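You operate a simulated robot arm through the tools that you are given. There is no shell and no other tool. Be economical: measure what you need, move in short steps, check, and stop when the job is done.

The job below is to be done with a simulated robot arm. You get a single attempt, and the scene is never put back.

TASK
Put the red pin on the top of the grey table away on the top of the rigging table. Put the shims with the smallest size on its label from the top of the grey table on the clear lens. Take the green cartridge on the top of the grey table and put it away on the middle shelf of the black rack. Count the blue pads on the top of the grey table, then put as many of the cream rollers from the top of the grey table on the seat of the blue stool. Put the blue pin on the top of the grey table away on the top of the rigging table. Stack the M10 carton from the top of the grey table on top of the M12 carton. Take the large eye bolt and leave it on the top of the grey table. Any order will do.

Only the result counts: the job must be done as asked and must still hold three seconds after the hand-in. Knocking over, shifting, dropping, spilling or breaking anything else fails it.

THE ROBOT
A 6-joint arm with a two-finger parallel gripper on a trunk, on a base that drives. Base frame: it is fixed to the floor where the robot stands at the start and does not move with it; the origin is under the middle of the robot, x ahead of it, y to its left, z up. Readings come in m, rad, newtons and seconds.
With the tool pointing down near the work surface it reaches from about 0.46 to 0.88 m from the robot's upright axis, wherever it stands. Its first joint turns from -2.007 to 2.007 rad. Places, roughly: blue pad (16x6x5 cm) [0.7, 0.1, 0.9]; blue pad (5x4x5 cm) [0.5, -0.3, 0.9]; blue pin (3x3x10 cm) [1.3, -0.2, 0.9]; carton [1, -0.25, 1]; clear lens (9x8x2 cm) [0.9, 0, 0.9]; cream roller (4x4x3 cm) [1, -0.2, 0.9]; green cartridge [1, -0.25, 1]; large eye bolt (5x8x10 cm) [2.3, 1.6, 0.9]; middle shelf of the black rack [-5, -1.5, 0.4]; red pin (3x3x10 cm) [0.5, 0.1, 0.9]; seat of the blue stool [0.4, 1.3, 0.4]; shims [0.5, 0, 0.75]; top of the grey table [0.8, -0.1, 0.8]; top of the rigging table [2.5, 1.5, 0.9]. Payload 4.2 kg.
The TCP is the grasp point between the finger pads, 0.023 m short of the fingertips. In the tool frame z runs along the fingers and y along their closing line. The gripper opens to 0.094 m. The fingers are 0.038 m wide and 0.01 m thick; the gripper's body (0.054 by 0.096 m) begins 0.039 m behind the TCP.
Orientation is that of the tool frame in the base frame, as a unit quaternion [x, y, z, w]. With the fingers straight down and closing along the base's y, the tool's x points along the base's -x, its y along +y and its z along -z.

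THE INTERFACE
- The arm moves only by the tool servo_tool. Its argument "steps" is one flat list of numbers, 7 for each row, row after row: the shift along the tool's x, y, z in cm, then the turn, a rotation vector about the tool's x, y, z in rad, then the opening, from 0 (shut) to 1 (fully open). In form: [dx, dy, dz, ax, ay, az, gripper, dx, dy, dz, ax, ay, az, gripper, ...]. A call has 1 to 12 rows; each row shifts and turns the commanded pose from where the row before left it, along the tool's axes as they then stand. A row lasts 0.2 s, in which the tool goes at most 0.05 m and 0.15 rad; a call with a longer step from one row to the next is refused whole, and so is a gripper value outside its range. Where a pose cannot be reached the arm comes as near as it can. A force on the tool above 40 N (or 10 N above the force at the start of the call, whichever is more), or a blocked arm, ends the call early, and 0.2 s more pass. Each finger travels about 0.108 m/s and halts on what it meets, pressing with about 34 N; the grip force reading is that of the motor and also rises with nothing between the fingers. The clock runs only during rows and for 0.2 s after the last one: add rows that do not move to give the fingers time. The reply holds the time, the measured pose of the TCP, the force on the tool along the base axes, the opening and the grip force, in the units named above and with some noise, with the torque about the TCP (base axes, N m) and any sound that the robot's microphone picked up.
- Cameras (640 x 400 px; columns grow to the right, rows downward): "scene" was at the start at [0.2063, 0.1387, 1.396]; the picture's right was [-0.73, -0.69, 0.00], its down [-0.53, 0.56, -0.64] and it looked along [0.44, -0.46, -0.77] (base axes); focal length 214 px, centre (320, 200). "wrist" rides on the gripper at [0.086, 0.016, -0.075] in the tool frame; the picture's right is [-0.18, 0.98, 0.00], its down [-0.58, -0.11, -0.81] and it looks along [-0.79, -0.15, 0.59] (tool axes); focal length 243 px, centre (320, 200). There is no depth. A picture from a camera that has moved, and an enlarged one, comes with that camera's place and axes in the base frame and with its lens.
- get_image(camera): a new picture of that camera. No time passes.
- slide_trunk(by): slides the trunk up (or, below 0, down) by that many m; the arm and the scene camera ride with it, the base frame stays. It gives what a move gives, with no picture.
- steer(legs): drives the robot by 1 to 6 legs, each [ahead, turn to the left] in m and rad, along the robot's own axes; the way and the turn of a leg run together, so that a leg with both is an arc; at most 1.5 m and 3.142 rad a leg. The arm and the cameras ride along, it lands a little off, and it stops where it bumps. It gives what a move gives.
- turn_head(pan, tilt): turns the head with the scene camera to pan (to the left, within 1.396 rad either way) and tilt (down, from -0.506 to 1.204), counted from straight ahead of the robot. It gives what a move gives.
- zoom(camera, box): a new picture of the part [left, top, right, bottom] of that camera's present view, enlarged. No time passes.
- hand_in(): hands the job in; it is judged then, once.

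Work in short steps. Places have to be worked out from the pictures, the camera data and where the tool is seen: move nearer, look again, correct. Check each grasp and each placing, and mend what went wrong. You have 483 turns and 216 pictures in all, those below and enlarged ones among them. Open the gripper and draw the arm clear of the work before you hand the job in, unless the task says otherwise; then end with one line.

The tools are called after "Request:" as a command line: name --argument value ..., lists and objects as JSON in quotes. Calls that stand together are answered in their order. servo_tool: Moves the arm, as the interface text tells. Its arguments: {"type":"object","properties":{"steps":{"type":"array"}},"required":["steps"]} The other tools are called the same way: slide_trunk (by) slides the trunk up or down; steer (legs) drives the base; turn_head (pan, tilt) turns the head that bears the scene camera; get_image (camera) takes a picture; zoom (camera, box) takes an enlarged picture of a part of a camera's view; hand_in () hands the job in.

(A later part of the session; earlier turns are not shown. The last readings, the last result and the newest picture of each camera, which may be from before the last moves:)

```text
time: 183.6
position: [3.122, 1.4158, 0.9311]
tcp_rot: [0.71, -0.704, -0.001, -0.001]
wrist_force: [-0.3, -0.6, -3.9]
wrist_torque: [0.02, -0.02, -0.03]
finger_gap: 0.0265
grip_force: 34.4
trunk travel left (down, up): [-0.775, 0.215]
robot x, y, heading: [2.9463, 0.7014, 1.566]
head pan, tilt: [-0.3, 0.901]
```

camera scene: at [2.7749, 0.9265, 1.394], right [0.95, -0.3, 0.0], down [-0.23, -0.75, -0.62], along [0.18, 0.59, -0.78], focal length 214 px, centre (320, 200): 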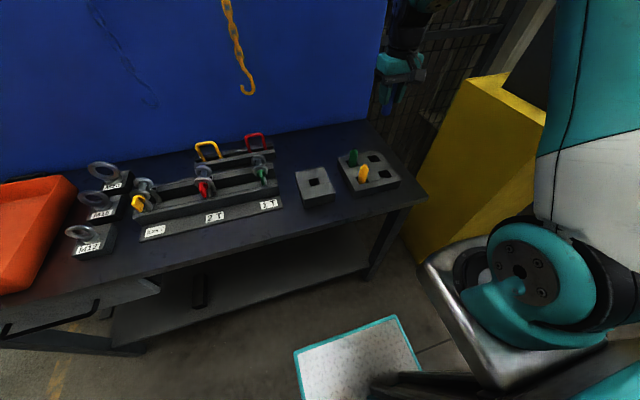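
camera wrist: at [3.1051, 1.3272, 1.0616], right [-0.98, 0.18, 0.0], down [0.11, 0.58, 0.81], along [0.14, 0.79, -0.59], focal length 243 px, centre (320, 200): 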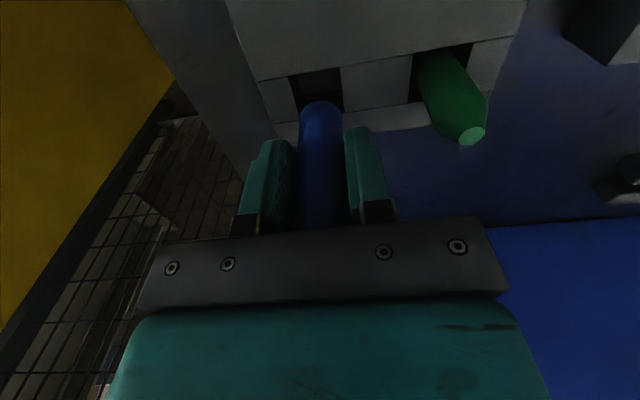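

Request:
servo_tool --steps '[0, 0, 0.2, 0, 0, 0, 0, 0, 0, 0, 0, 0, 0, 0]'

Request:
zoom --camera "scene" --box '[340, 125, 400, 175]'

```text
time: 184.2
position: [3.1194, 1.4162, 0.9293]
tcp_rot: [0.71, -0.704, 0.0, -0.001]
wrist_force: [0.2, 0.5, -3.2]
wrist_torque: [-0.04, 0.0, -0.02]
finger_gap: 0.0263
grip_force: 33.9
trunk travel left (down, up): [-0.775, 0.215]
robot x, y, heading: [2.9416, 0.6997, 1.57]
head pan, tilt: [-0.3, 0.901]
```

```text
8.00 times, centred on (370, 150) of scene
camera zoom: at [2.7749, 0.9265, 1.394], right [0.95, -0.3, 0.0], down [-0.23, -0.75, -0.62], along [0.19, 0.59, -0.78], focal length 1716 px, centre (-80, 600)
```

zoom: 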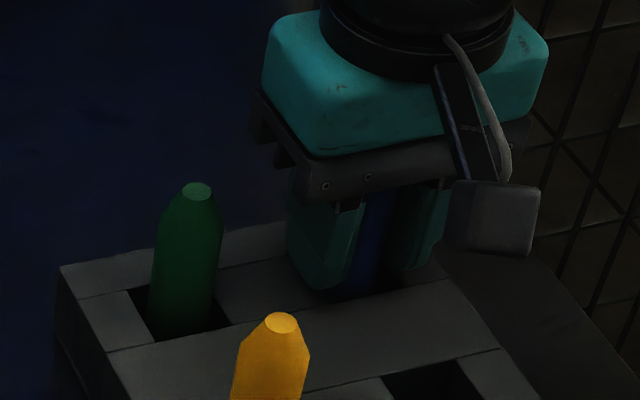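

The fingertips are nearly at the block top; I open and rise.

Request:
servo_tool --steps '[0, 0, 0, 0, 0, 0, 0.35, 0, 0, 0, 0, 0, 0, 0.45, 0, 0, 0, 0, 0, 0, 0.45, 0, 0, -3, 0, 0, 0, 0.45, 0, 0, -4, 0, 0, 0, 0.45, 0, 0, -5, 0, 0, 0, 0.45, 0, 0, -5, 0, 0, 0, 1]'

Request:
zoom --camera "scene" --box '[330, 125, 410, 195]'

```text
time: 185.8
position: [3.1219, 1.4179, 1.099]
tcp_rot: [0.709, -0.705, -0.001, -0.001]
wrist_force: [-0.3, 0.6, 0.3]
wrist_torque: [-0.03, 0.0, -0.04]
finger_gap: 0.0945
grip_force: 0.1
trunk travel left (down, up): [-0.775, 0.215]
robot x, y, heading: [2.9461, 0.704, 1.569]
head pan, tilt: [-0.3, 0.901]
```

```text
5.71 times, centred on (370, 160) of scene
camera zoom: at [2.7749, 0.9268, 1.3939], right [0.95, -0.3, 0.0], down [-0.23, -0.75, -0.62], along [0.19, 0.59, -0.78], focal length 1226 px, centre (34, 429)
```

zoom: 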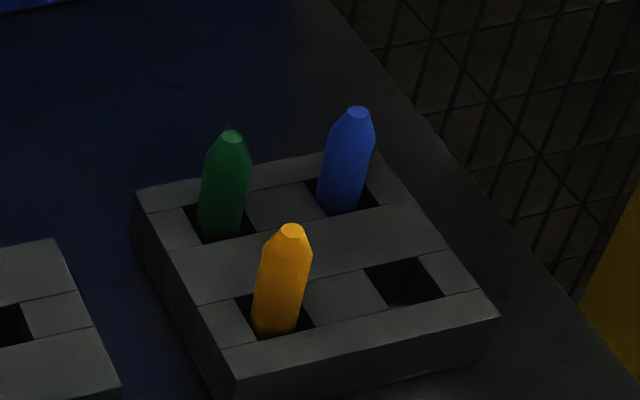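

Blue pin seated. Next the M20 (large) eye bolt at about (2.288,1.55): raise the tool, relocate in front of it.

Request:
servo_tool --steps '[4, 0, -3, 0, 0, 0, 1, 4, 0, -3, 0, 0, 0, 1, 4, 0, -3, 0, 0, 0, 1, 0, 0, -3, 0, 0, 0, 1, 0, 0, -3, 0, 0, 0, 1]'

Request:
steer --legs '[[0, 1.571], [0.65, 0], [0, -1.571], [0.08, 0]]'

Request:
turn_head --pan 0.0 --tilt 0.9

Request:
get_image --camera "scene"

```text
time: 187.0
position: [3.1201, 1.2948, 1.2504]
tcp_rot: [0.709, -0.705, -0.001, -0.001]
wrist_force: [0.3, -0.4, -0.5]
wrist_torque: [0.01, 0.01, 0.03]
finger_gap: 0.094
grip_force: 0.1
trunk travel left (down, up): [-0.775, 0.215]
robot x, y, heading: [2.9452, 0.7018, 1.568]
head pan, tilt: [-0.3, 0.901]
```

```text
time: 198.8
position: [2.4561, 1.387, 1.2505]
tcp_rot: [0.718, -0.696, 0.0, -0.001]
wrist_force: [-0.2, 0.0, 0.4]
wrist_torque: [0.03, -0.03, -0.01]
finger_gap: 0.094
grip_force: 0.1
trunk travel left (down, up): [-0.775, 0.215]
robot x, y, heading: [2.296, 0.7863, 1.59]
head pan, tilt: [-0.3, 0.901]
```

```text
time: 199.6
position: [2.4564, 1.3871, 1.2491]
tcp_rot: [0.718, -0.696, 0.0, 0.0]
wrist_force: [-0.3, -0.2, 0.3]
wrist_torque: [0.0, -0.01, -0.01]
finger_gap: 0.0941
grip_force: 0.1
trunk travel left (down, up): [-0.775, 0.215]
robot x, y, heading: [2.293, 0.7887, 1.592]
head pan, tilt: [0.0, 0.901]
```

```text
151 pictures are left
camera scene: at [2.0963, 1.0122, 1.394], right [1.0, 0.02, 0.0], down [0.02, -0.78, -0.62], along [-0.01, 0.62, -0.78], focal length 214 px, centre (320, 200)
```

scene: 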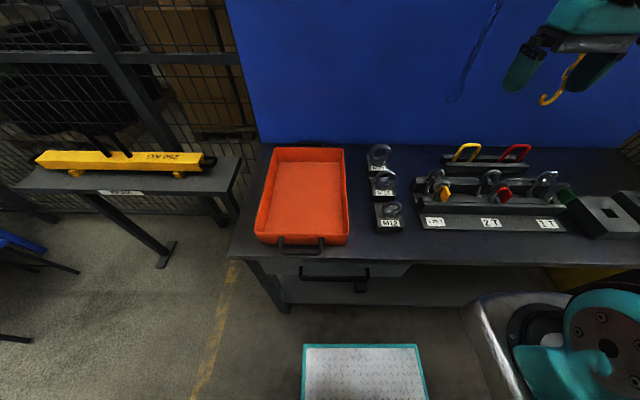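

Request:
zoom --camera "scene" --box '[350, 135, 430, 240]'

```text
3.81 times, centred on (390, 188) of scene
camera zoom: at [2.0963, 1.0122, 1.394], right [1.0, 0.02, 0.0], down [0.02, -0.78, -0.62], along [-0.01, 0.62, -0.78], focal length 817 px, centre (53, 248)
```

zoom: 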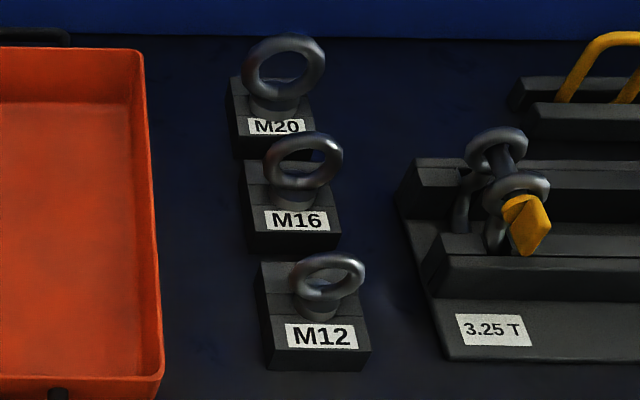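

M20 is the large eye bolt, the rear one. Move over it for a wrist view.

Request:
servo_tool --steps '[-2.9, 4, 0, 0, 0, 0, 1, -2.9, 4, 0, 0, 0, 0, 1, -2.9, 4, 0, 0, 0, 0, 1, -2.9, 4.1, 0, 0, 0, 0, 1, 0, 0, 4, 0, 0, 0, 1, 0, 0, 4, 0, 0, 0, 1, 0, 0, 0, 0, 0, 0, 1]'

Request:
get_image --camera "wrist"

```text
refused: row 4 steps farther than a row can; nothing moved
```

```text
149 pictures are left
camera wrist: at [2.4421, 1.3001, 1.3255], right [-0.99, 0.15, 0.0], down [0.09, 0.58, 0.81], along [0.12, 0.8, -0.59], focal length 243 px, centre (320, 200)
```

wrist: 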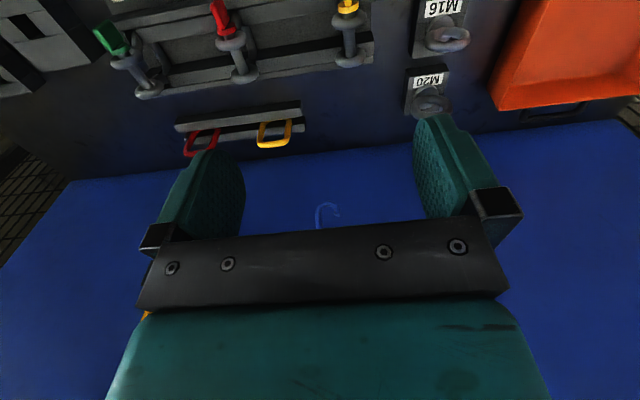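

Request:
servo_tool --steps '[-2.8, 4, 0, 0, 0, 0, 1, -2.8, 4, 0, 0, 0, 0, 1, -2.8, 4, 0, 0, 0, 0, 1, -2.8, 4, 0, 0, 0, 0, 1, 0, 0, 4, 0, 0, 0, 1, 0, 0, 4, 0, 0, 0, 1, 0, 0, 0, 0, 0, 0, 1]'

Request:
get_image --camera "wrist"

```text
time: 201.2
position: [2.2913, 1.4925, 1.1684]
tcp_rot: [0.718, -0.696, -0.001, 0.0]
wrist_force: [-0.6, -0.6, 0.5]
wrist_torque: [0.02, 0.02, 0.02]
finger_gap: 0.094
grip_force: 0.0
trunk travel left (down, up): [-0.775, 0.215]
robot x, y, heading: [2.2961, 0.7902, 1.592]
head pan, tilt: [0.0, 0.901]
```

```text
148 pictures are left
camera wrist: at [2.2771, 1.4062, 1.2444], right [-0.99, 0.15, 0.0], down [0.09, 0.58, 0.81], along [0.12, 0.8, -0.59], focal length 243 px, centre (320, 200)
```

wrist: 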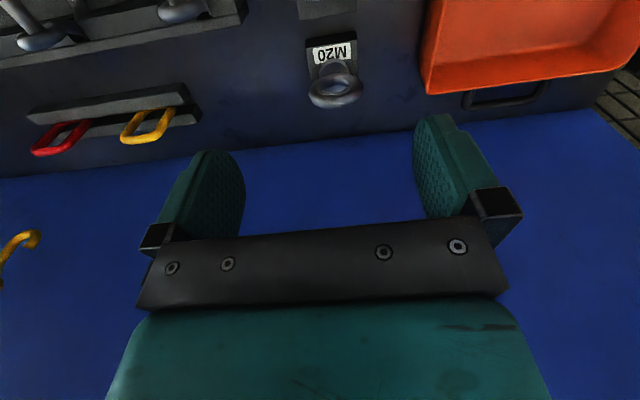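

Request:
zoom --camera "wrist" --box '[290, 20, 390, 120]'

Request:
turn_head --pan -0.3 --tilt 0.7

Request:
zoom --camera "scene" --box '[260, 110, 420, 210]'

```text
4.00 times, centred on (340, 70) of wrist
camera zoom: at [2.2771, 1.4062, 1.2444], right [-0.99, 0.15, 0.0], down [0.09, 0.58, 0.81], along [0.12, 0.8, -0.59], focal length 970 px, centre (240, 720)
```

zoom: 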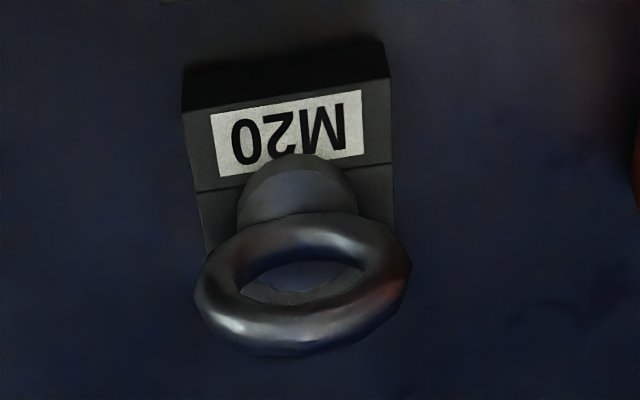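

```text
time: 202.0
position: [2.2908, 1.4924, 1.1686]
tcp_rot: [0.718, -0.696, 0.0, 0.0]
wrist_force: [0.3, -0.3, 0.4]
wrist_torque: [0.01, -0.06, -0.02]
finger_gap: 0.0941
grip_force: 0.2
trunk travel left (down, up): [-0.775, 0.215]
robot x, y, heading: [2.2942, 0.7892, 1.586]
head pan, tilt: [-0.3, 0.7]
```

```text
4.00 times, centred on (340, 160) of scene
camera zoom: at [2.1212, 1.0184, 1.4101], right [0.96, -0.27, 0.0], down [-0.18, -0.62, -0.76], along [0.21, 0.74, -0.64], focal length 858 px, centre (240, 360)
```

zoom: 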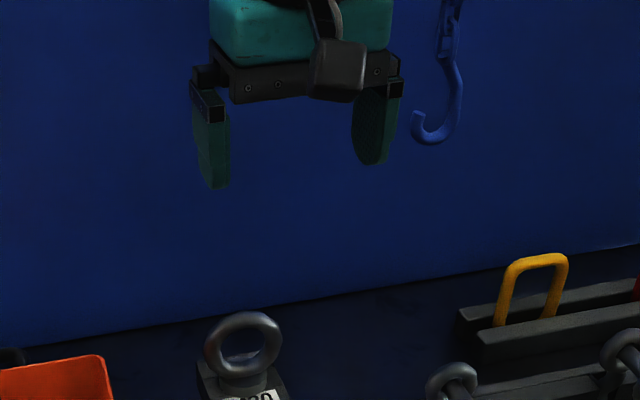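

The M20 ring is centred at about (2.283,1.573), lying along x, top z≈0.98. I drive 5 cm closer and rotate the tool 90° to close across the ring.

Request:
steer --legs '[[0.05, 0]]'

Request:
servo_tool --steps '[0, 0, 0, 0, 0, 0.1392, 1, 0, 0, 0, 0, 0, 0.1392, 1, 0, 0, 0, 0, 0, 0.1392, 1, 0, 0, 0, 0, 0, 0.1392, 1, 0, 0, 0, 0, 0, 0.1392, 1, 0, 0, 0, 0, 0, 0.1392, 1, 0, 0, 0, 0, 0, 0.1392, 1, 0, 0, 0, 0, 0, 0.1392, 1, 0, 0, 0, 0, 0, 0.1392, 1, 0, 0, 0, 0, 0, 0.1392, 1, 0, 0, 0, 0, 0, 0.1392, 1]'

Request:
get_image --camera "wrist"

```text
time: 203.0
position: [2.2889, 1.5435, 1.1685]
tcp_rot: [0.718, -0.696, -0.001, -0.001]
wrist_force: [-0.4, -0.5, 0.0]
wrist_torque: [-0.02, 0.01, 0.01]
finger_gap: 0.0941
grip_force: 0.0
trunk travel left (down, up): [-0.775, 0.215]
robot x, y, heading: [2.2939, 0.8391, 1.591]
head pan, tilt: [-0.3, 0.7]
```

```text
time: 205.4
position: [2.2907, 1.5444, 1.1696]
tcp_rot: [-0.033, 0.999, 0.001, 0.0]
wrist_force: [-0.5, -0.4, 0.1]
wrist_torque: [0.01, 0.0, 0.0]
finger_gap: 0.0936
grip_force: 0.0
trunk travel left (down, up): [-0.775, 0.215]
robot x, y, heading: [2.2967, 0.8406, 1.593]
head pan, tilt: [-0.3, 0.7]
```

```text
145 pictures are left
camera wrist: at [2.2023, 1.5554, 1.2449], right [0.12, 0.99, 0.0], down [0.59, -0.07, 0.81], along [0.8, -0.09, -0.59], focal length 243 px, centre (320, 200)
```

wrist: 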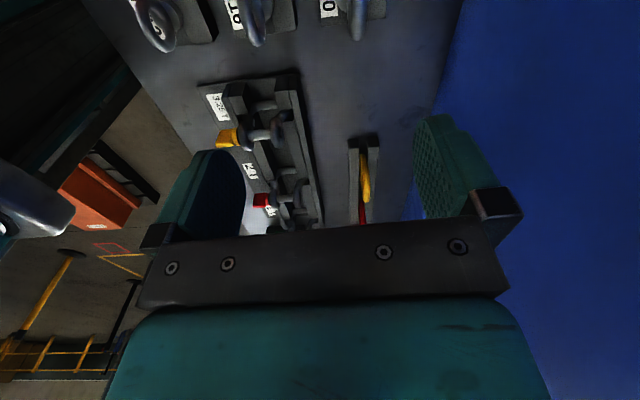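

Request:
servo_tool --steps '[0, 3.4, 3, 0, 0, 0, 1, 0, 0, 4, 0, 0, 0, 1, 0, 0, 3.5, 0, 0, 0, 1, 0, 0, 0, 0, 0, 0, 1]'

Request:
get_image --camera "wrist"

Request:
zoom --camera "scene" --box '[260, 110, 420, 240]'

```text
time: 206.4
position: [2.2895, 1.5789, 1.0628]
tcp_rot: [-0.035, 0.999, 0.001, 0.0]
wrist_force: [-0.3, -0.1, 0.2]
wrist_torque: [0.0, -0.02, -0.03]
finger_gap: 0.0941
grip_force: 0.0
trunk travel left (down, up): [-0.775, 0.215]
robot x, y, heading: [2.2906, 0.8422, 1.588]
head pan, tilt: [-0.3, 0.7]
```

```text
144 pictures are left
camera wrist: at [2.202, 1.5893, 1.1383], right [0.12, 0.99, 0.0], down [0.59, -0.07, 0.81], along [0.8, -0.09, -0.59], focal length 243 px, centre (320, 200)
```

wrist: 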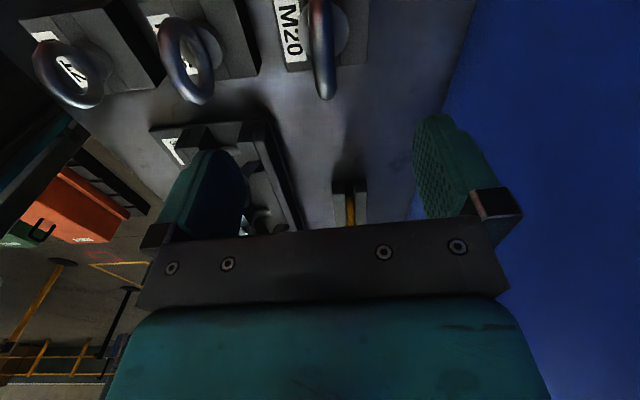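

```text
3.08 times, centred on (340, 175) of scene
camera zoom: at [2.1202, 1.07, 1.4102], right [0.96, -0.28, 0.0], down [-0.18, -0.62, -0.76], along [0.21, 0.74, -0.64], focal length 660 px, centre (258, 277)
```

zoom: 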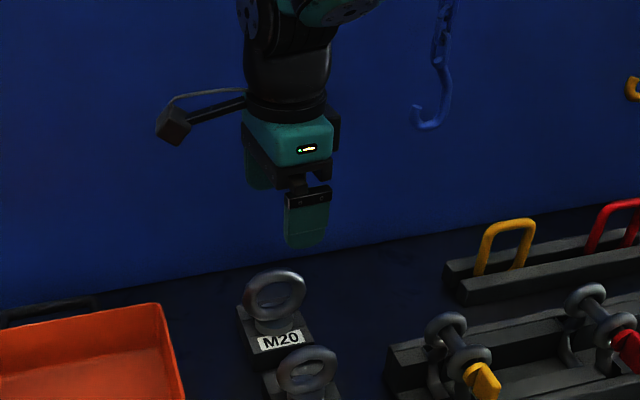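

The ring is edge-on and centred between the fingers; shift 0.9 cm in -x and descend in stages.

Request:
servo_tool --steps '[0.9, 0, 3, 0, 0, 0, 1, 0, 0, 4, 0, 0, 0, 1, 0, 0, 2.5, 0, 0, 0, 1, 0, 0, 0.7, 0, 0, 0, 1, 0, 0, 0, 0, 0, 0, 1]'

Request:
get_image --camera "wrist"

Request:
zoom --camera "scene" --box '[280, 150, 380, 220]'

```text
time: 207.6
position: [2.2791, 1.5776, 0.9613]
tcp_rot: [-0.034, 0.999, 0.0, 0.0]
wrist_force: [0.2, 0.7, 0.4]
wrist_torque: [-0.02, 0.04, 0.0]
finger_gap: 0.0939
grip_force: 0.2
trunk travel left (down, up): [-0.775, 0.215]
robot x, y, heading: [2.2938, 0.8448, 1.596]
head pan, tilt: [-0.3, 0.7]
```

```text
142 pictures are left
camera wrist: at [2.1916, 1.5884, 1.0372], right [0.12, 0.99, 0.0], down [0.59, -0.07, 0.81], along [0.8, -0.09, -0.59], focal length 243 px, centre (320, 200)
```

wrist: 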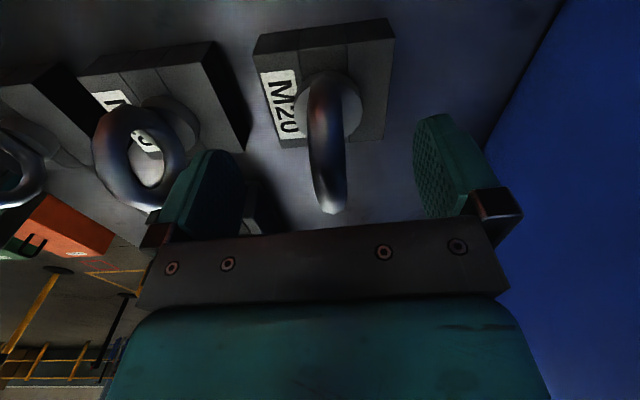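

```text
5.71 times, centred on (330, 185) of scene
camera zoom: at [2.1202, 1.07, 1.4102], right [0.96, -0.28, 0.0], down [-0.18, -0.62, -0.76], along [0.21, 0.74, -0.64], focal length 1226 px, centre (263, 286)
```

zoom: 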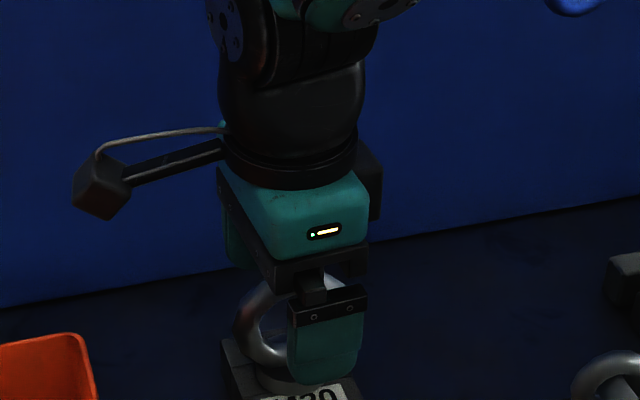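

Ring centre seems ~1 cm further in -x (2.268). Shift, then close.

Request:
servo_tool --steps '[1.0, 0, 0.5, 0, 0, 0, 1, 0, 0, 0, 0, 0, 0, 0.5, 0, 0, 0, 0, 0, 0, 0, 0, 0, 0, 0, 0, 0, 0, 0, 0, 0, 0, 0, 0, 0, 0, 0, 0, 0, 0, 0, 0]'

Request:
zoom --camera "scene" --box '[280, 150, 380, 220]'

```text
time: 209.0
position: [2.2681, 1.5767, 0.9572]
tcp_rot: [-0.035, 0.999, 0.001, 0.0]
wrist_force: [0.3, 4.1, -0.2]
wrist_torque: [0.24, 0.0, 0.07]
finger_gap: 0.0158
grip_force: 33.9
trunk travel left (down, up): [-0.775, 0.215]
robot x, y, heading: [2.2965, 0.8399, 1.59]
head pan, tilt: [-0.3, 0.7]
```

```text
5.71 times, centred on (330, 185) of scene
camera zoom: at [2.1201, 1.0703, 1.4101], right [0.96, -0.28, 0.0], down [-0.18, -0.62, -0.76], along [0.21, 0.74, -0.64], focal length 1226 px, centre (263, 286)
```

zoom: 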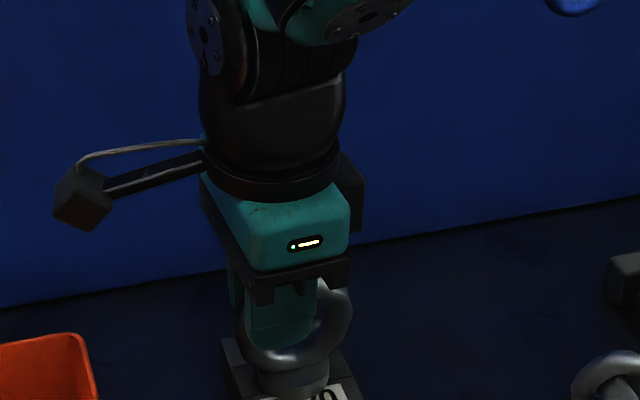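

The fingers hold it ~0.8 cm off-centre; reopen slightly, recentre and close.

Request:
servo_tool --steps '[0, 0, 0, 0, 0, 0, 0.5, 0, 0, 0, 0, 0, 0, 0.5, -0.7, 0, 0, 0, 0, 0, 0.5, 0, 0, 0, 0, 0, 0, 0.1, 0, 0, 0, 0, 0, 0, 0, 0, 0, 0, 0, 0, 0, 0, 0, 0, 0, 0, 0, 0, 0]'

Request:
servo_tool --steps '[0, 0, -1, 0, 0, 0, 0, 0, 0, -1, 0, 0, 0, 0, 0, 0, -1, 0, 0, 0, 0, 0, 0, 0, 0, 0, 0, 0]'

Request:
zoom --camera "scene" --box '[280, 150, 380, 220]'

```text
time: 210.6
position: [2.2746, 1.5774, 0.957]
tcp_rot: [-0.035, 0.999, 0.001, 0.0]
wrist_force: [-0.5, 7.2, -0.4]
wrist_torque: [0.39, 0.07, 0.05]
finger_gap: 0.0159
grip_force: 34.6
trunk travel left (down, up): [-0.775, 0.215]
robot x, y, heading: [2.2932, 0.8408, 1.59]
head pan, tilt: [-0.3, 0.7]
```

```text
time: 211.6
position: [2.2766, 1.5767, 0.9872]
tcp_rot: [-0.035, 0.999, 0.0, 0.0]
wrist_force: [0.7, -1.4, -3.8]
wrist_torque: [0.0, 0.03, 0.0]
finger_gap: 0.0161
grip_force: 34.2
trunk travel left (down, up): [-0.775, 0.215]
robot x, y, heading: [2.2953, 0.8418, 1.593]
head pan, tilt: [-0.3, 0.7]
```

```text
5.71 times, centred on (330, 185) of scene
camera zoom: at [2.1202, 1.0702, 1.4101], right [0.96, -0.28, 0.0], down [-0.18, -0.62, -0.76], along [0.21, 0.74, -0.64], focal length 1226 px, centre (263, 286)
```

zoom: 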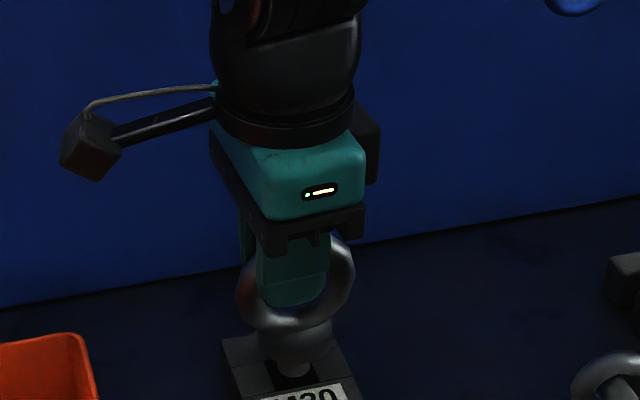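

The bolt comes out of its block. Lift on.

Request:
servo_tool --steps '[0, 0, -2, 0, 0, 0, 0, 0, 0, -3, 0, 0, 0, 0, 0, 0, -4, 0, 0, 0, 0, 0, 0, -4, 0, 0, 0, 0, 0, 0, -4, 0, 0, 0, 0, 0, 0, 0, 0, 0, 0, 0]'

Request:
zoom --camera "scene" --box '[260, 110, 420, 240]'

Request:
get_image --camera "wrist"

```text
time: 213.0
position: [2.2755, 1.5774, 1.1576]
tcp_rot: [-0.035, 0.999, 0.001, 0.0]
wrist_force: [0.6, 0.4, -3.7]
wrist_torque: [0.04, 0.05, -0.01]
finger_gap: 0.0158
grip_force: 34.0
trunk travel left (down, up): [-0.775, 0.215]
robot x, y, heading: [2.2916, 0.8413, 1.588]
head pan, tilt: [-0.3, 0.7]
```

```text
3.08 times, centred on (340, 175) of scene
camera zoom: at [2.1201, 1.0703, 1.4101], right [0.96, -0.28, 0.0], down [-0.18, -0.62, -0.76], along [0.21, 0.74, -0.64], focal length 660 px, centre (258, 277)
```

zoom: 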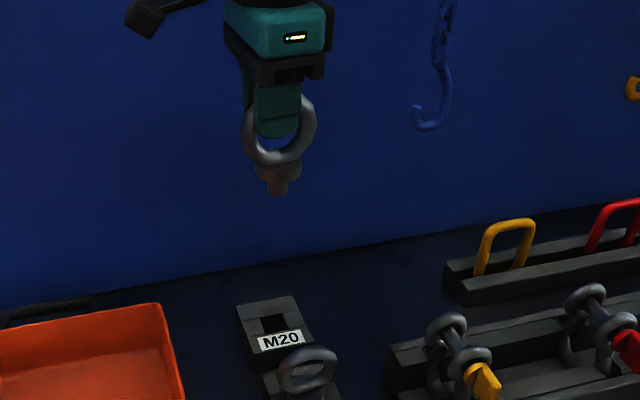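

```text
137 pictures are left
camera wrist: at [2.1878, 1.5882, 1.2331], right [0.12, 0.99, 0.0], down [0.59, -0.07, 0.81], along [0.8, -0.09, -0.59], focal length 243 px, centre (320, 200)
```

wrist: 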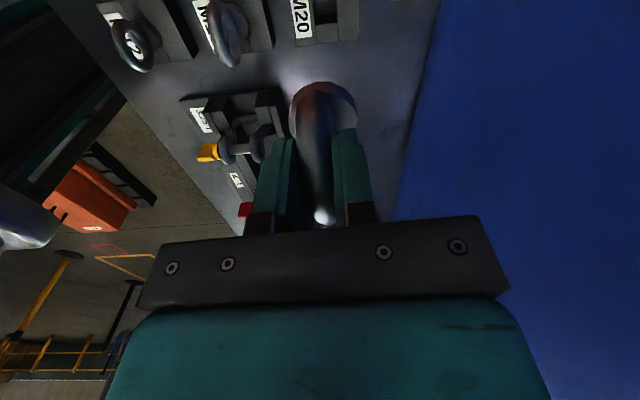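

Bolt held with shank downward. Raise and drive back to the grey table's left side.

Request:
servo_tool --steps '[0, -3, -3, 0, 0, 0, 0, 0, -3, -3, 0, 0, 0, 0, 0, -3, -2, 0, 0, 0, 0]'

Request:
steer --legs '[[-0.14, 0], [0, 1.551], [1.1, 0], [0, 1.571], [0.1, 0]]'

Request:
turn_head --pan 0.0 --tilt 0.9

Request:
get_image --camera "scene"

```text
time: 213.8
position: [2.2832, 1.4874, 1.2368]
tcp_rot: [-0.035, 0.999, -0.001, 0.0]
wrist_force: [-0.5, 0.8, -4.8]
wrist_torque: [-0.02, 0.04, -0.01]
finger_gap: 0.0159
grip_force: 34.2
trunk travel left (down, up): [-0.775, 0.215]
robot x, y, heading: [2.2957, 0.8442, 1.591]
head pan, tilt: [-0.3, 0.7]
```

```text
time: 228.7
position: [1.2196, -0.0731, 1.2377]
tcp_rot: [0.999, 0.037, 0.0, 0.001]
wrist_force: [0.0, 1.2, -4.0]
wrist_torque: [0.02, -0.07, -0.05]
finger_gap: 0.0158
grip_force: 33.4
trunk travel left (down, up): [-0.775, 0.215]
robot x, y, heading: [1.2073, 0.5764, -1.539]
head pan, tilt: [-0.3, 0.7]
```

```text
time: 229.5
position: [1.2206, -0.073, 1.2366]
tcp_rot: [0.999, 0.039, 0.0, 0.001]
wrist_force: [-0.2, 0.4, -4.8]
wrist_torque: [-0.04, -0.02, -0.02]
finger_gap: 0.0157
grip_force: 34.1
trunk travel left (down, up): [-0.775, 0.215]
robot x, y, heading: [1.2019, 0.5699, -1.545]
head pan, tilt: [0.0, 0.901]
```

```text
136 pictures are left
camera scene: at [1.4075, 0.3507, 1.394], right [-1.0, -0.03, 0.0], down [-0.02, 0.78, -0.62], along [0.02, -0.62, -0.78], focal length 214 px, centre (320, 200)
```

scene: 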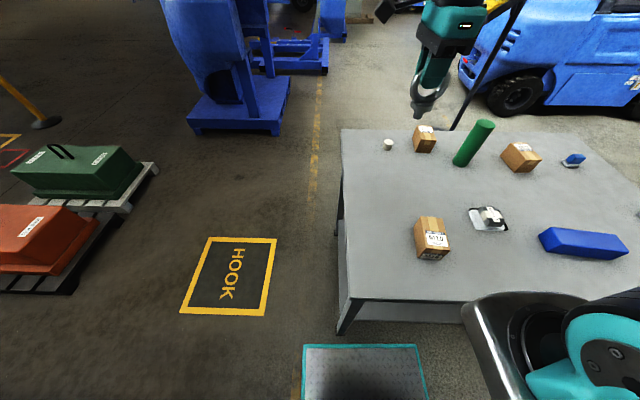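

Bring the bolt over the free spot (1.18,-0.15) and descend toward the table.

Request:
servo_tool --steps '[-1.55, 2.5, 2, 0, 0, 0, 0, -1.55, 2.5, 2, 0, 0, 0, 0, -1.5, 2.4, 2, 0, 0, 0, 0, 0, 0, 4, 0, 0, 0, 0, 0, 0, 4, 0, 0, 0, 0, 0, 0, 4, 0, 0, 0, 0, 0, 0, 4, 0, 0, 0, 0, 0, 0, 4, 0, 0, 0, 0, 0, 0, 2.5, 0, 0, 0, 0, 0, 0, 0, 0, 0, 0, 0]'

Request:
turn_head --pan -0.2 --tilt 0.8

Request:
get_image --camera "scene"

```text
time: 231.7
position: [1.1803, -0.1508, 0.952]
tcp_rot: [0.999, 0.039, -0.001, 0.0]
wrist_force: [-0.5, -0.6, -4.0]
wrist_torque: [0.01, -0.03, -0.02]
finger_gap: 0.0155
grip_force: 33.8
trunk travel left (down, up): [-0.775, 0.215]
robot x, y, heading: [1.2075, 0.5727, -1.542]
head pan, tilt: [0.0, 0.901]
```

```text
time: 232.4
position: [1.1812, -0.1508, 0.9521]
tcp_rot: [0.999, 0.038, 0.0, 0.001]
wrist_force: [-0.4, 0.2, -3.9]
wrist_torque: [0.02, -0.03, -0.02]
finger_gap: 0.0158
grip_force: 33.8
trunk travel left (down, up): [-0.775, 0.215]
robot x, y, heading: [1.2049, 0.571, -1.543]
head pan, tilt: [-0.201, 0.799]
```

```text
135 pictures are left
camera scene: at [1.3916, 0.3467, 1.4019], right [-0.99, 0.17, 0.0], down [0.12, 0.71, -0.7], along [-0.12, -0.69, -0.72], focal length 214 px, centre (320, 200)
```

scene: 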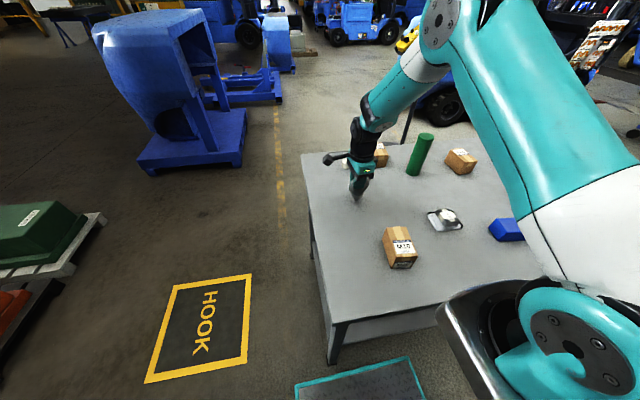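

Request:
servo_tool --steps '[0, 0, 0.5, 0, 0, 0, 0, 0, 0, 0.5, 0, 0, 0, 0, 0, 0, 0.4, 0, 0, 0, 0, 0, 0, 0, 0, 0, 0, 0]'

Request:
zoom --camera "scene" --box '[330, 150, 390, 210]'

```text
time: 233.4
position: [1.1816, -0.1508, 0.9381]
tcp_rot: [0.999, 0.039, 0.0, 0.0]
wrist_force: [0.9, 1.7, 1.8]
wrist_torque: [0.16, 0.03, -0.01]
finger_gap: 0.0158
grip_force: 33.6
trunk travel left (down, up): [-0.775, 0.215]
robot x, y, heading: [1.2026, 0.5751, -1.539]
head pan, tilt: [-0.201, 0.799]
```

```text
6.67 times, centred on (360, 180) of scene
camera zoom: at [1.3916, 0.347, 1.4021], right [-0.99, 0.17, 0.0], down [0.12, 0.71, -0.7], along [-0.12, -0.69, -0.72], focal length 1430 px, centre (53, 333)
```

zoom: 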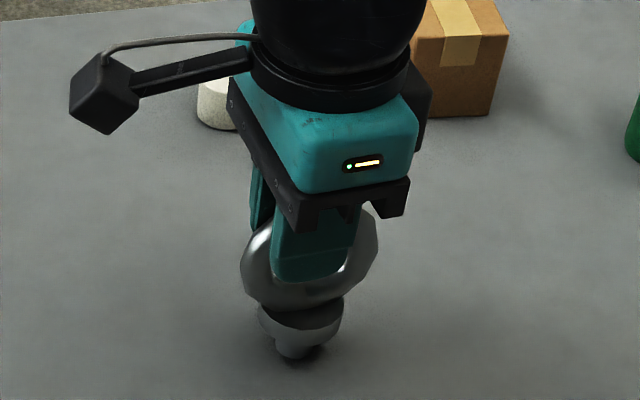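

Contact with the table. I open the fingers only slightly and see whether it stands.

Request:
servo_tool --steps '[0, 0, 0, 0, 0, 0, 0.2, 0, 0, 0, 0, 0, 0, 0.25, 0, 0, 0, 0, 0, 0, 0.25, 0, 0, 0, 0, 0, 0, 0.25]'

Request:
zoom --camera "scene" --box '[330, 150, 390, 210]'

```text
time: 234.4
position: [1.1814, -0.1512, 0.9382]
tcp_rot: [0.999, 0.039, 0.0, 0.001]
wrist_force: [0.4, 0.0, 0.7]
wrist_torque: [-0.02, -0.02, 0.04]
finger_gap: 0.0236
grip_force: 0.0
trunk travel left (down, up): [-0.775, 0.215]
robot x, y, heading: [1.2074, 0.5743, -1.543]
head pan, tilt: [-0.201, 0.799]
```

```text
6.67 times, centred on (360, 180) of scene
camera zoom: at [1.3916, 0.3469, 1.4019], right [-0.99, 0.17, 0.0], down [0.12, 0.71, -0.7], along [-0.12, -0.69, -0.72], focal length 1430 px, centre (53, 333)
```

zoom: 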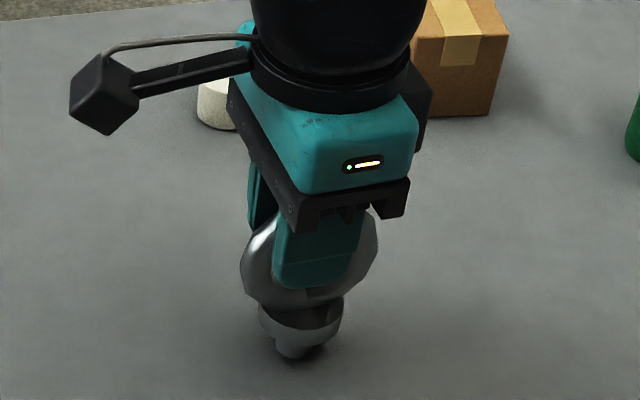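

It stands. Open further and rise slowly.

Request:
servo_tool --steps '[0, 0, 0, 0, 0, 0, 0.5, 0, 0, 0, 0, 0, 0, 0.6, 0, 0, -2, 0, 0, 0, 0.6, 0, 0, -3, 0, 0, 0, 0.6, 0, 0, -4, 0, 0, 0, 0.6, 0, 0, -5, 0, 0, 0, 0.6]'

Request:
zoom --camera "scene" --box '[330, 150, 430, 250]'

```text
time: 235.8
position: [1.1782, -0.1501, 1.0772]
tcp_rot: [0.999, 0.038, 0.0, 0.0]
wrist_force: [0.2, 0.7, 0.4]
wrist_torque: [0.04, 0.03, -0.01]
finger_gap: 0.0565
grip_force: 0.0
trunk travel left (down, up): [-0.775, 0.215]
robot x, y, heading: [1.205, 0.5685, -1.541]
head pan, tilt: [-0.201, 0.799]
```

```text
4.00 times, centred on (380, 200) of scene
camera zoom: at [1.3916, 0.3464, 1.4018], right [-0.99, 0.17, 0.0], down [0.12, 0.71, -0.7], along [-0.12, -0.69, -0.72], focal length 858 px, centre (80, 200)
```

zoom: 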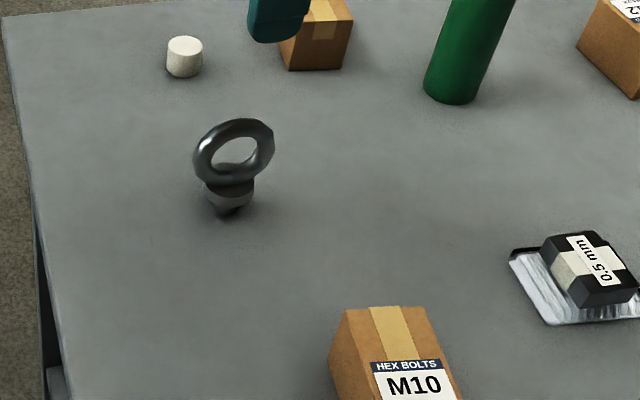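

The eye bolt stands on the grey table. Next M10: rotate the tool back and move over the M10 carton.

Request:
servo_tool --steps '[0, 0, -4, 0, 0, -0.135, 1, 0, 0, 0, 0, 0, -0.135, 1, 0, 0, 0, 0, 0, -0.135, 1, 0, 0, 0, 0, 0, -0.135, 1, 0, 0, 0, 0, 0, -0.135, 1, 0, 0, 0, 0, 0, -0.135, 1, 0, 0, 0, 0, 0, -0.135, 1, 0, 0, 0, 0, 0, -0.135, 1, 0, 0, 0, 0, 0, -0.135, 1, 0, 0, 0, 0, 0, -0.135, 1, 0, 0, 0, 0, 0, -0.135, 1]'

Request:
servo_tool --steps '[4.5, -1.2, 0, 0, 0, 0, 1, 4.5, -1.2, 0, 0, 0, 0, 1, 4.5, -1.2, 0, 0, 0, 0, 1, 4.5, -1.2, 0, 0, 0, 0, 1, 0, 0, 0, 0, 0, 0, 1]'

Request:
get_image --camera "wrist"

```text
time: 238.2
position: [1.1802, -0.1505, 1.1179]
tcp_rot: [0.71, 0.705, -0.001, 0.0]
wrist_force: [0.0, 0.8, 0.9]
wrist_torque: [-0.03, 0.01, -0.02]
finger_gap: 0.0938
grip_force: 0.1
trunk travel left (down, up): [-0.775, 0.215]
robot x, y, heading: [1.2047, 0.5743, -1.543]
head pan, tilt: [-0.201, 0.799]
```

```text
time: 239.4
position: [1.1344, 0.0322, 1.1186]
tcp_rot: [0.71, 0.704, -0.001, 0.001]
wrist_force: [0.4, -0.4, -0.8]
wrist_torque: [0.01, -0.03, 0.01]
finger_gap: 0.0939
grip_force: 0.2
trunk travel left (down, up): [-0.775, 0.215]
robot x, y, heading: [1.2061, 0.576, -1.538]
head pan, tilt: [-0.201, 0.799]
```

```text
131 pictures are left
camera wrist: at [1.1513, 0.1195, 1.193], right [0.98, -0.19, 0.0], down [-0.11, -0.58, 0.81], along [-0.16, -0.79, -0.59], focal length 243 px, centre (320, 200)
```

wrist: 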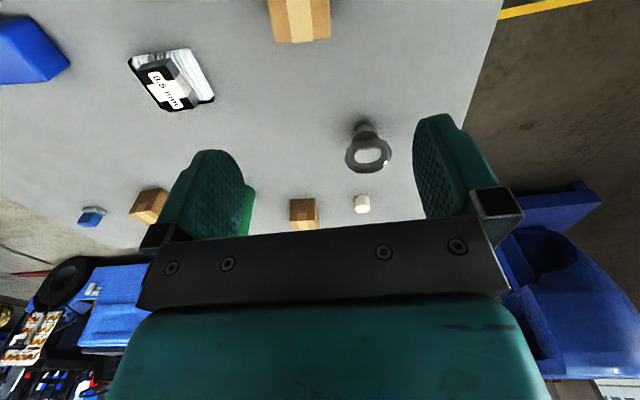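

Request:
servo_tool --steps '[2, 0, -4, 0, 0, 0, 1, 2, 0, -4, 0, 0, 0, 1, 0, 0, -4, 0, 0, 0, 1, 0, 0, 0, 0, 0, 0, 1]'

Request:
get_image --camera "wrist"

Request:
zoom --camera "scene" --box '[350, 200, 450, 290]'

```text
time: 240.4
position: [1.1342, 0.0727, 1.2402]
tcp_rot: [0.711, 0.703, -0.001, 0.001]
wrist_force: [0.2, 1.0, 0.1]
wrist_torque: [0.01, -0.02, 0.01]
finger_gap: 0.0941
grip_force: 0.0
trunk travel left (down, up): [-0.775, 0.215]
robot x, y, heading: [1.2037, 0.5759, -1.542]
head pan, tilt: [-0.201, 0.799]
```

```text
130 pictures are left
camera wrist: at [1.1513, 0.1588, 1.3158], right [0.98, -0.19, 0.0], down [-0.12, -0.58, 0.81], along [-0.16, -0.79, -0.59], focal length 243 px, centre (320, 200)
```

wrist: 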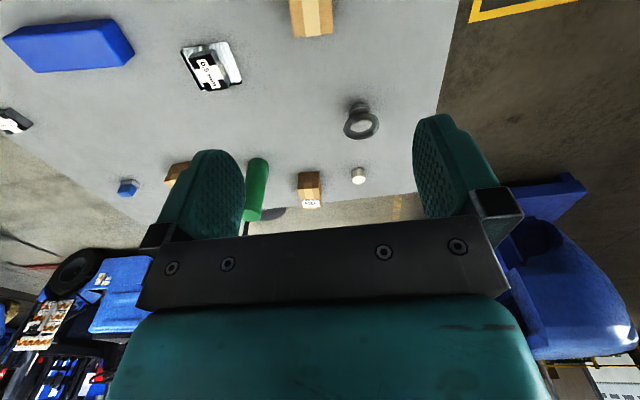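

```text
4.44 times, centred on (400, 245) of scene
camera zoom: at [1.3916, 0.3469, 1.4019], right [-0.99, 0.17, 0.0], down [0.12, 0.71, -0.7], along [-0.12, -0.69, -0.72], focal length 953 px, centre (-36, 0)
```

zoom: 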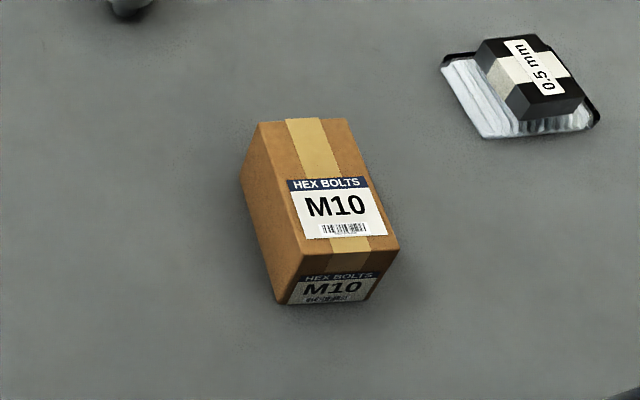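

M10 measured: centre (1.12,0.064), 5.7 x 9.5 x 6 cm, turned about -6°. Align, descend, and look.

Request:
servo_tool --steps '[-0.9, -1.4, 4, 0, 0, 0.095, 1, 0, 0, 4.5, 0, 0, 0, 1, 0, 0, 4.5, 0, 0, 0, 1, 0, 0, 4.5, 0, 0, 0, 1, 0, 0, 4.5, 0, 0, 0, 1, 0, 0, 4.5, 0, 0, 0, 1, 0, 0, 0, 0, 0, 0, 1]'

Request:
get_image --camera "wrist"

Request:
zoom --camera "scene" --box '[350, 190, 450, 290]'

```text
time: 242.0
position: [1.1193, 0.0605, 0.973]
tcp_rot: [0.743, 0.669, -0.001, 0.002]
wrist_force: [0.3, 0.6, 0.3]
wrist_torque: [-0.01, -0.01, 0.0]
finger_gap: 0.0943
grip_force: 0.0
trunk travel left (down, up): [-0.775, 0.215]
robot x, y, heading: [1.2054, 0.5737, -1.544]
head pan, tilt: [-0.201, 0.799]
```

```text
128 pictures are left
camera wrist: at [1.1447, 0.1456, 1.0492], right [0.96, -0.29, 0.0], down [-0.17, -0.57, 0.81], along [-0.23, -0.77, -0.59], focal length 243 px, centre (320, 200)
```

wrist: 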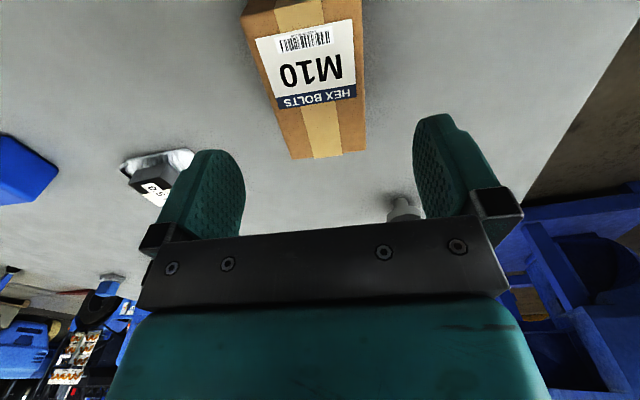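

```text
4.00 times, centred on (400, 240) of scene
camera zoom: at [1.3916, 0.3471, 1.402], right [-0.99, 0.17, 0.0], down [0.12, 0.71, -0.7], along [-0.12, -0.69, -0.72], focal length 858 px, centre (0, 40)
```

zoom: 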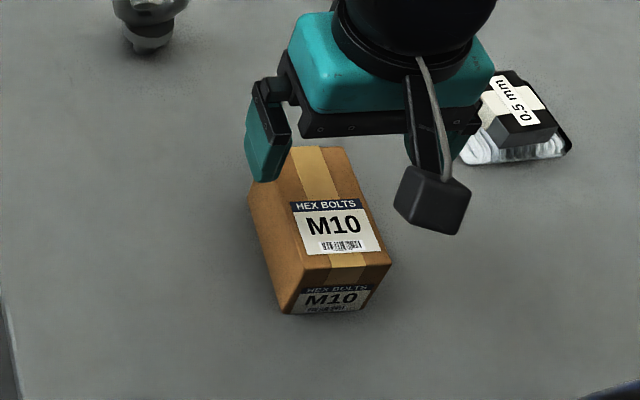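

Aligned well. Descend to z≈0.886, grip, and lift.

Request:
servo_tool --steps '[0.6, 0, 4, 0, 0, 0.03, 1, 0, 0, 3, 0, 0, 0, 1, 0, 0, 1.7, 0, 0, 0, 1, 0, 0, 0, 0, 0, 0, 1, 0, 0, 0, 0, 0, 0, 0, 0, 0, 0, 0, 0, 0, 0, 0, 0, 0, 0, 0, 0, 0]'

Request:
servo_tool --steps '[0, 0, -3, 0, 0, 0, 0, 0, 0, -4, 0, 0, 0, 0, 0, 0, -5, 0, 0, 0, 0, 0, 0, -5, 0, 0, 0, 0, 0, 0, -5, 0, 0, 0, 0, 0, 0, -5, 0, 0, 0, 0, 0, 0, 0, 0, 0, 0, 0]'

Request:
get_image --camera "wrist"

```text
time: 243.6
position: [1.1204, 0.0675, 0.8865]
tcp_rot: [0.754, 0.657, -0.001, 0.001]
wrist_force: [0.0, -0.1, -0.2]
wrist_torque: [0.04, 0.01, 0.01]
finger_gap: 0.058
grip_force: 34.2
trunk travel left (down, up): [-0.775, 0.215]
robot x, y, heading: [1.2048, 0.5738, -1.544]
head pan, tilt: [-0.201, 0.799]
```

```text
time: 245.2
position: [1.1219, 0.069, 1.1566]
tcp_rot: [0.753, 0.657, 0.0, 0.0]
wrist_force: [-0.7, -0.8, -3.6]
wrist_torque: [0.03, 0.03, 0.0]
finger_gap: 0.0578
grip_force: 34.1
trunk travel left (down, up): [-0.775, 0.215]
robot x, y, heading: [1.2042, 0.5698, -1.541]
head pan, tilt: [-0.201, 0.799]
```

```text
126 pictures are left
camera wrist: at [1.1494, 0.1529, 1.2325], right [0.95, -0.31, 0.0], down [-0.19, -0.56, 0.81], along [-0.25, -0.77, -0.59], focal length 243 px, centre (320, 200)
```

wrist: 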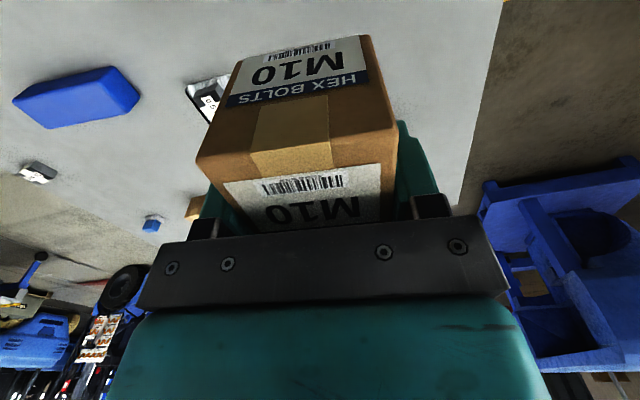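

M10 held. Drive around to the front of the table for M12.

Request:
steer --legs '[[-0.12, 0], [0, -1.6], [1.35, 0], [0, 1.571], [0.69, 0], [0, 1.571]]'

Request:
turn_head --pan 0.0 --tilt 0.8

Request:
get_image --camera "scene"

```text
time: 267.6
position: [0.3886, -0.0999, 1.1558]
tcp_rot: [0.066, 0.998, 0.0, 0.001]
wrist_force: [-0.7, -0.3, -4.6]
wrist_torque: [-0.03, 0.02, 0.01]
finger_gap: 0.0578
grip_force: 34.6
trunk travel left (down, up): [-0.775, 0.215]
robot x, y, heading: [-0.1156, -0.0182, 0.029]
head pan, tilt: [-0.201, 0.799]
```

```text
time: 268.3
position: [0.3898, -0.0993, 1.1567]
tcp_rot: [0.066, 0.998, 0.0, 0.001]
wrist_force: [0.0, 0.0, -2.9]
wrist_torque: [-0.04, 0.04, -0.01]
finger_gap: 0.0577
grip_force: 33.7
trunk travel left (down, up): [-0.775, 0.215]
robot x, y, heading: [-0.114, -0.0185, 0.03]
head pan, tilt: [0.0, 0.799]
```

```text
125 pictures are left
camera scene: at [0.1128, 0.1842, 1.4019], right [0.03, -1.0, 0.0], down [-0.72, -0.02, -0.7], along [0.7, 0.02, -0.72], focal length 214 px, centre (320, 200)
```

scene: 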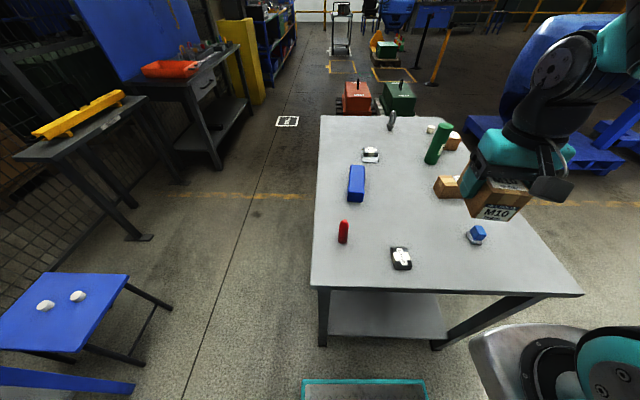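

Drive 0.11 ahead and inspect M12.

Request:
steer --legs '[[0.11, 0]]'

Request:
get_image --camera "wrist"

Request:
zoom --camera "scene" --box '[400, 150, 560, 270]'

```text
time: 269.5
position: [0.4988, -0.0979, 1.157]
tcp_rot: [0.067, 0.998, 0.0, 0.001]
wrist_force: [0.5, 0.4, -4.0]
wrist_torque: [0.0, 0.02, 0.03]
finger_gap: 0.0583
grip_force: 33.4
trunk travel left (down, up): [-0.775, 0.215]
robot x, y, heading: [-0.0066, -0.0096, 0.027]
head pan, tilt: [0.0, 0.799]
```

```text
124 pictures are left
camera wrist: at [0.4164, -0.069, 1.232], right [0.31, 0.95, 0.0], down [0.56, -0.19, 0.81], along [0.77, -0.25, -0.59], focal length 243 px, centre (320, 200)
```

wrist: 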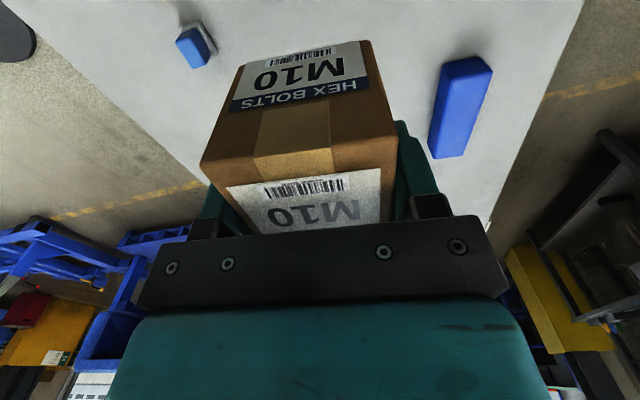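

```text
3.33 times, centred on (480, 210) of scene
camera zoom: at [0.2238, 0.1871, 1.4019], right [0.03, -1.0, 0.0], down [-0.72, -0.02, -0.7], along [0.7, 0.02, -0.72], focal length 715 px, centre (-213, 167)
```

zoom: 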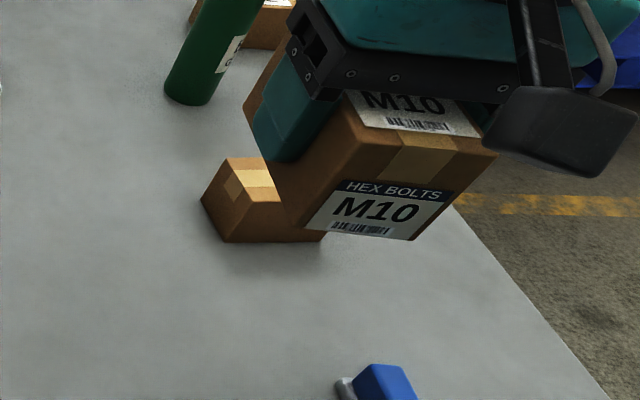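

The held carton hides M12; I move it aside to +y and look.

Request:
servo_tool --steps '[0, 4.8, 0, 0, 0, 0, 0, 0, 4.8, 0, 0, 0, 0, 0, 0, 4.8, 0, 0, 0, 0, 0, 0, 4.8, 0, 0, 0, 0, 0]'

Request:
turn_head --pan -0.3 --tilt 0.8

Request:
get_image --camera "scene"

```text
time: 270.5
position: [0.5262, 0.0932, 1.1595]
tcp_rot: [0.068, 0.998, 0.0, 0.001]
wrist_force: [-0.8, -0.3, -4.0]
wrist_torque: [0.09, 0.0, 0.01]
finger_gap: 0.0578
grip_force: 34.1
trunk travel left (down, up): [-0.775, 0.215]
robot x, y, heading: [-0.0069, -0.0132, 0.029]
head pan, tilt: [0.0, 0.799]
```

```text
time: 271.3
position: [0.5267, 0.094, 1.1586]
tcp_rot: [0.066, 0.998, 0.0, 0.001]
wrist_force: [-0.6, 0.3, -4.5]
wrist_torque: [0.01, 0.0, -0.03]
finger_gap: 0.0582
grip_force: 33.9
trunk travel left (down, up): [-0.775, 0.215]
robot x, y, heading: [-0.008, -0.0146, 0.027]
head pan, tilt: [-0.3, 0.799]
```

```text
122 pictures are left
camera scene: at [0.221, 0.1633, 1.4019], right [-0.27, -0.96, 0.0], down [-0.69, 0.19, -0.7], along [0.67, -0.19, -0.72], focal length 214 px, centre (320, 200)
```

scene: 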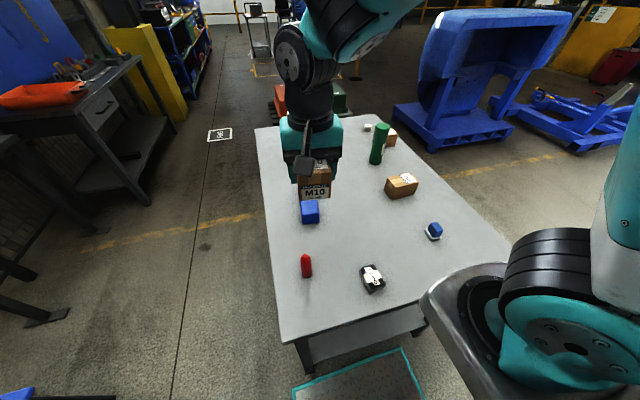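

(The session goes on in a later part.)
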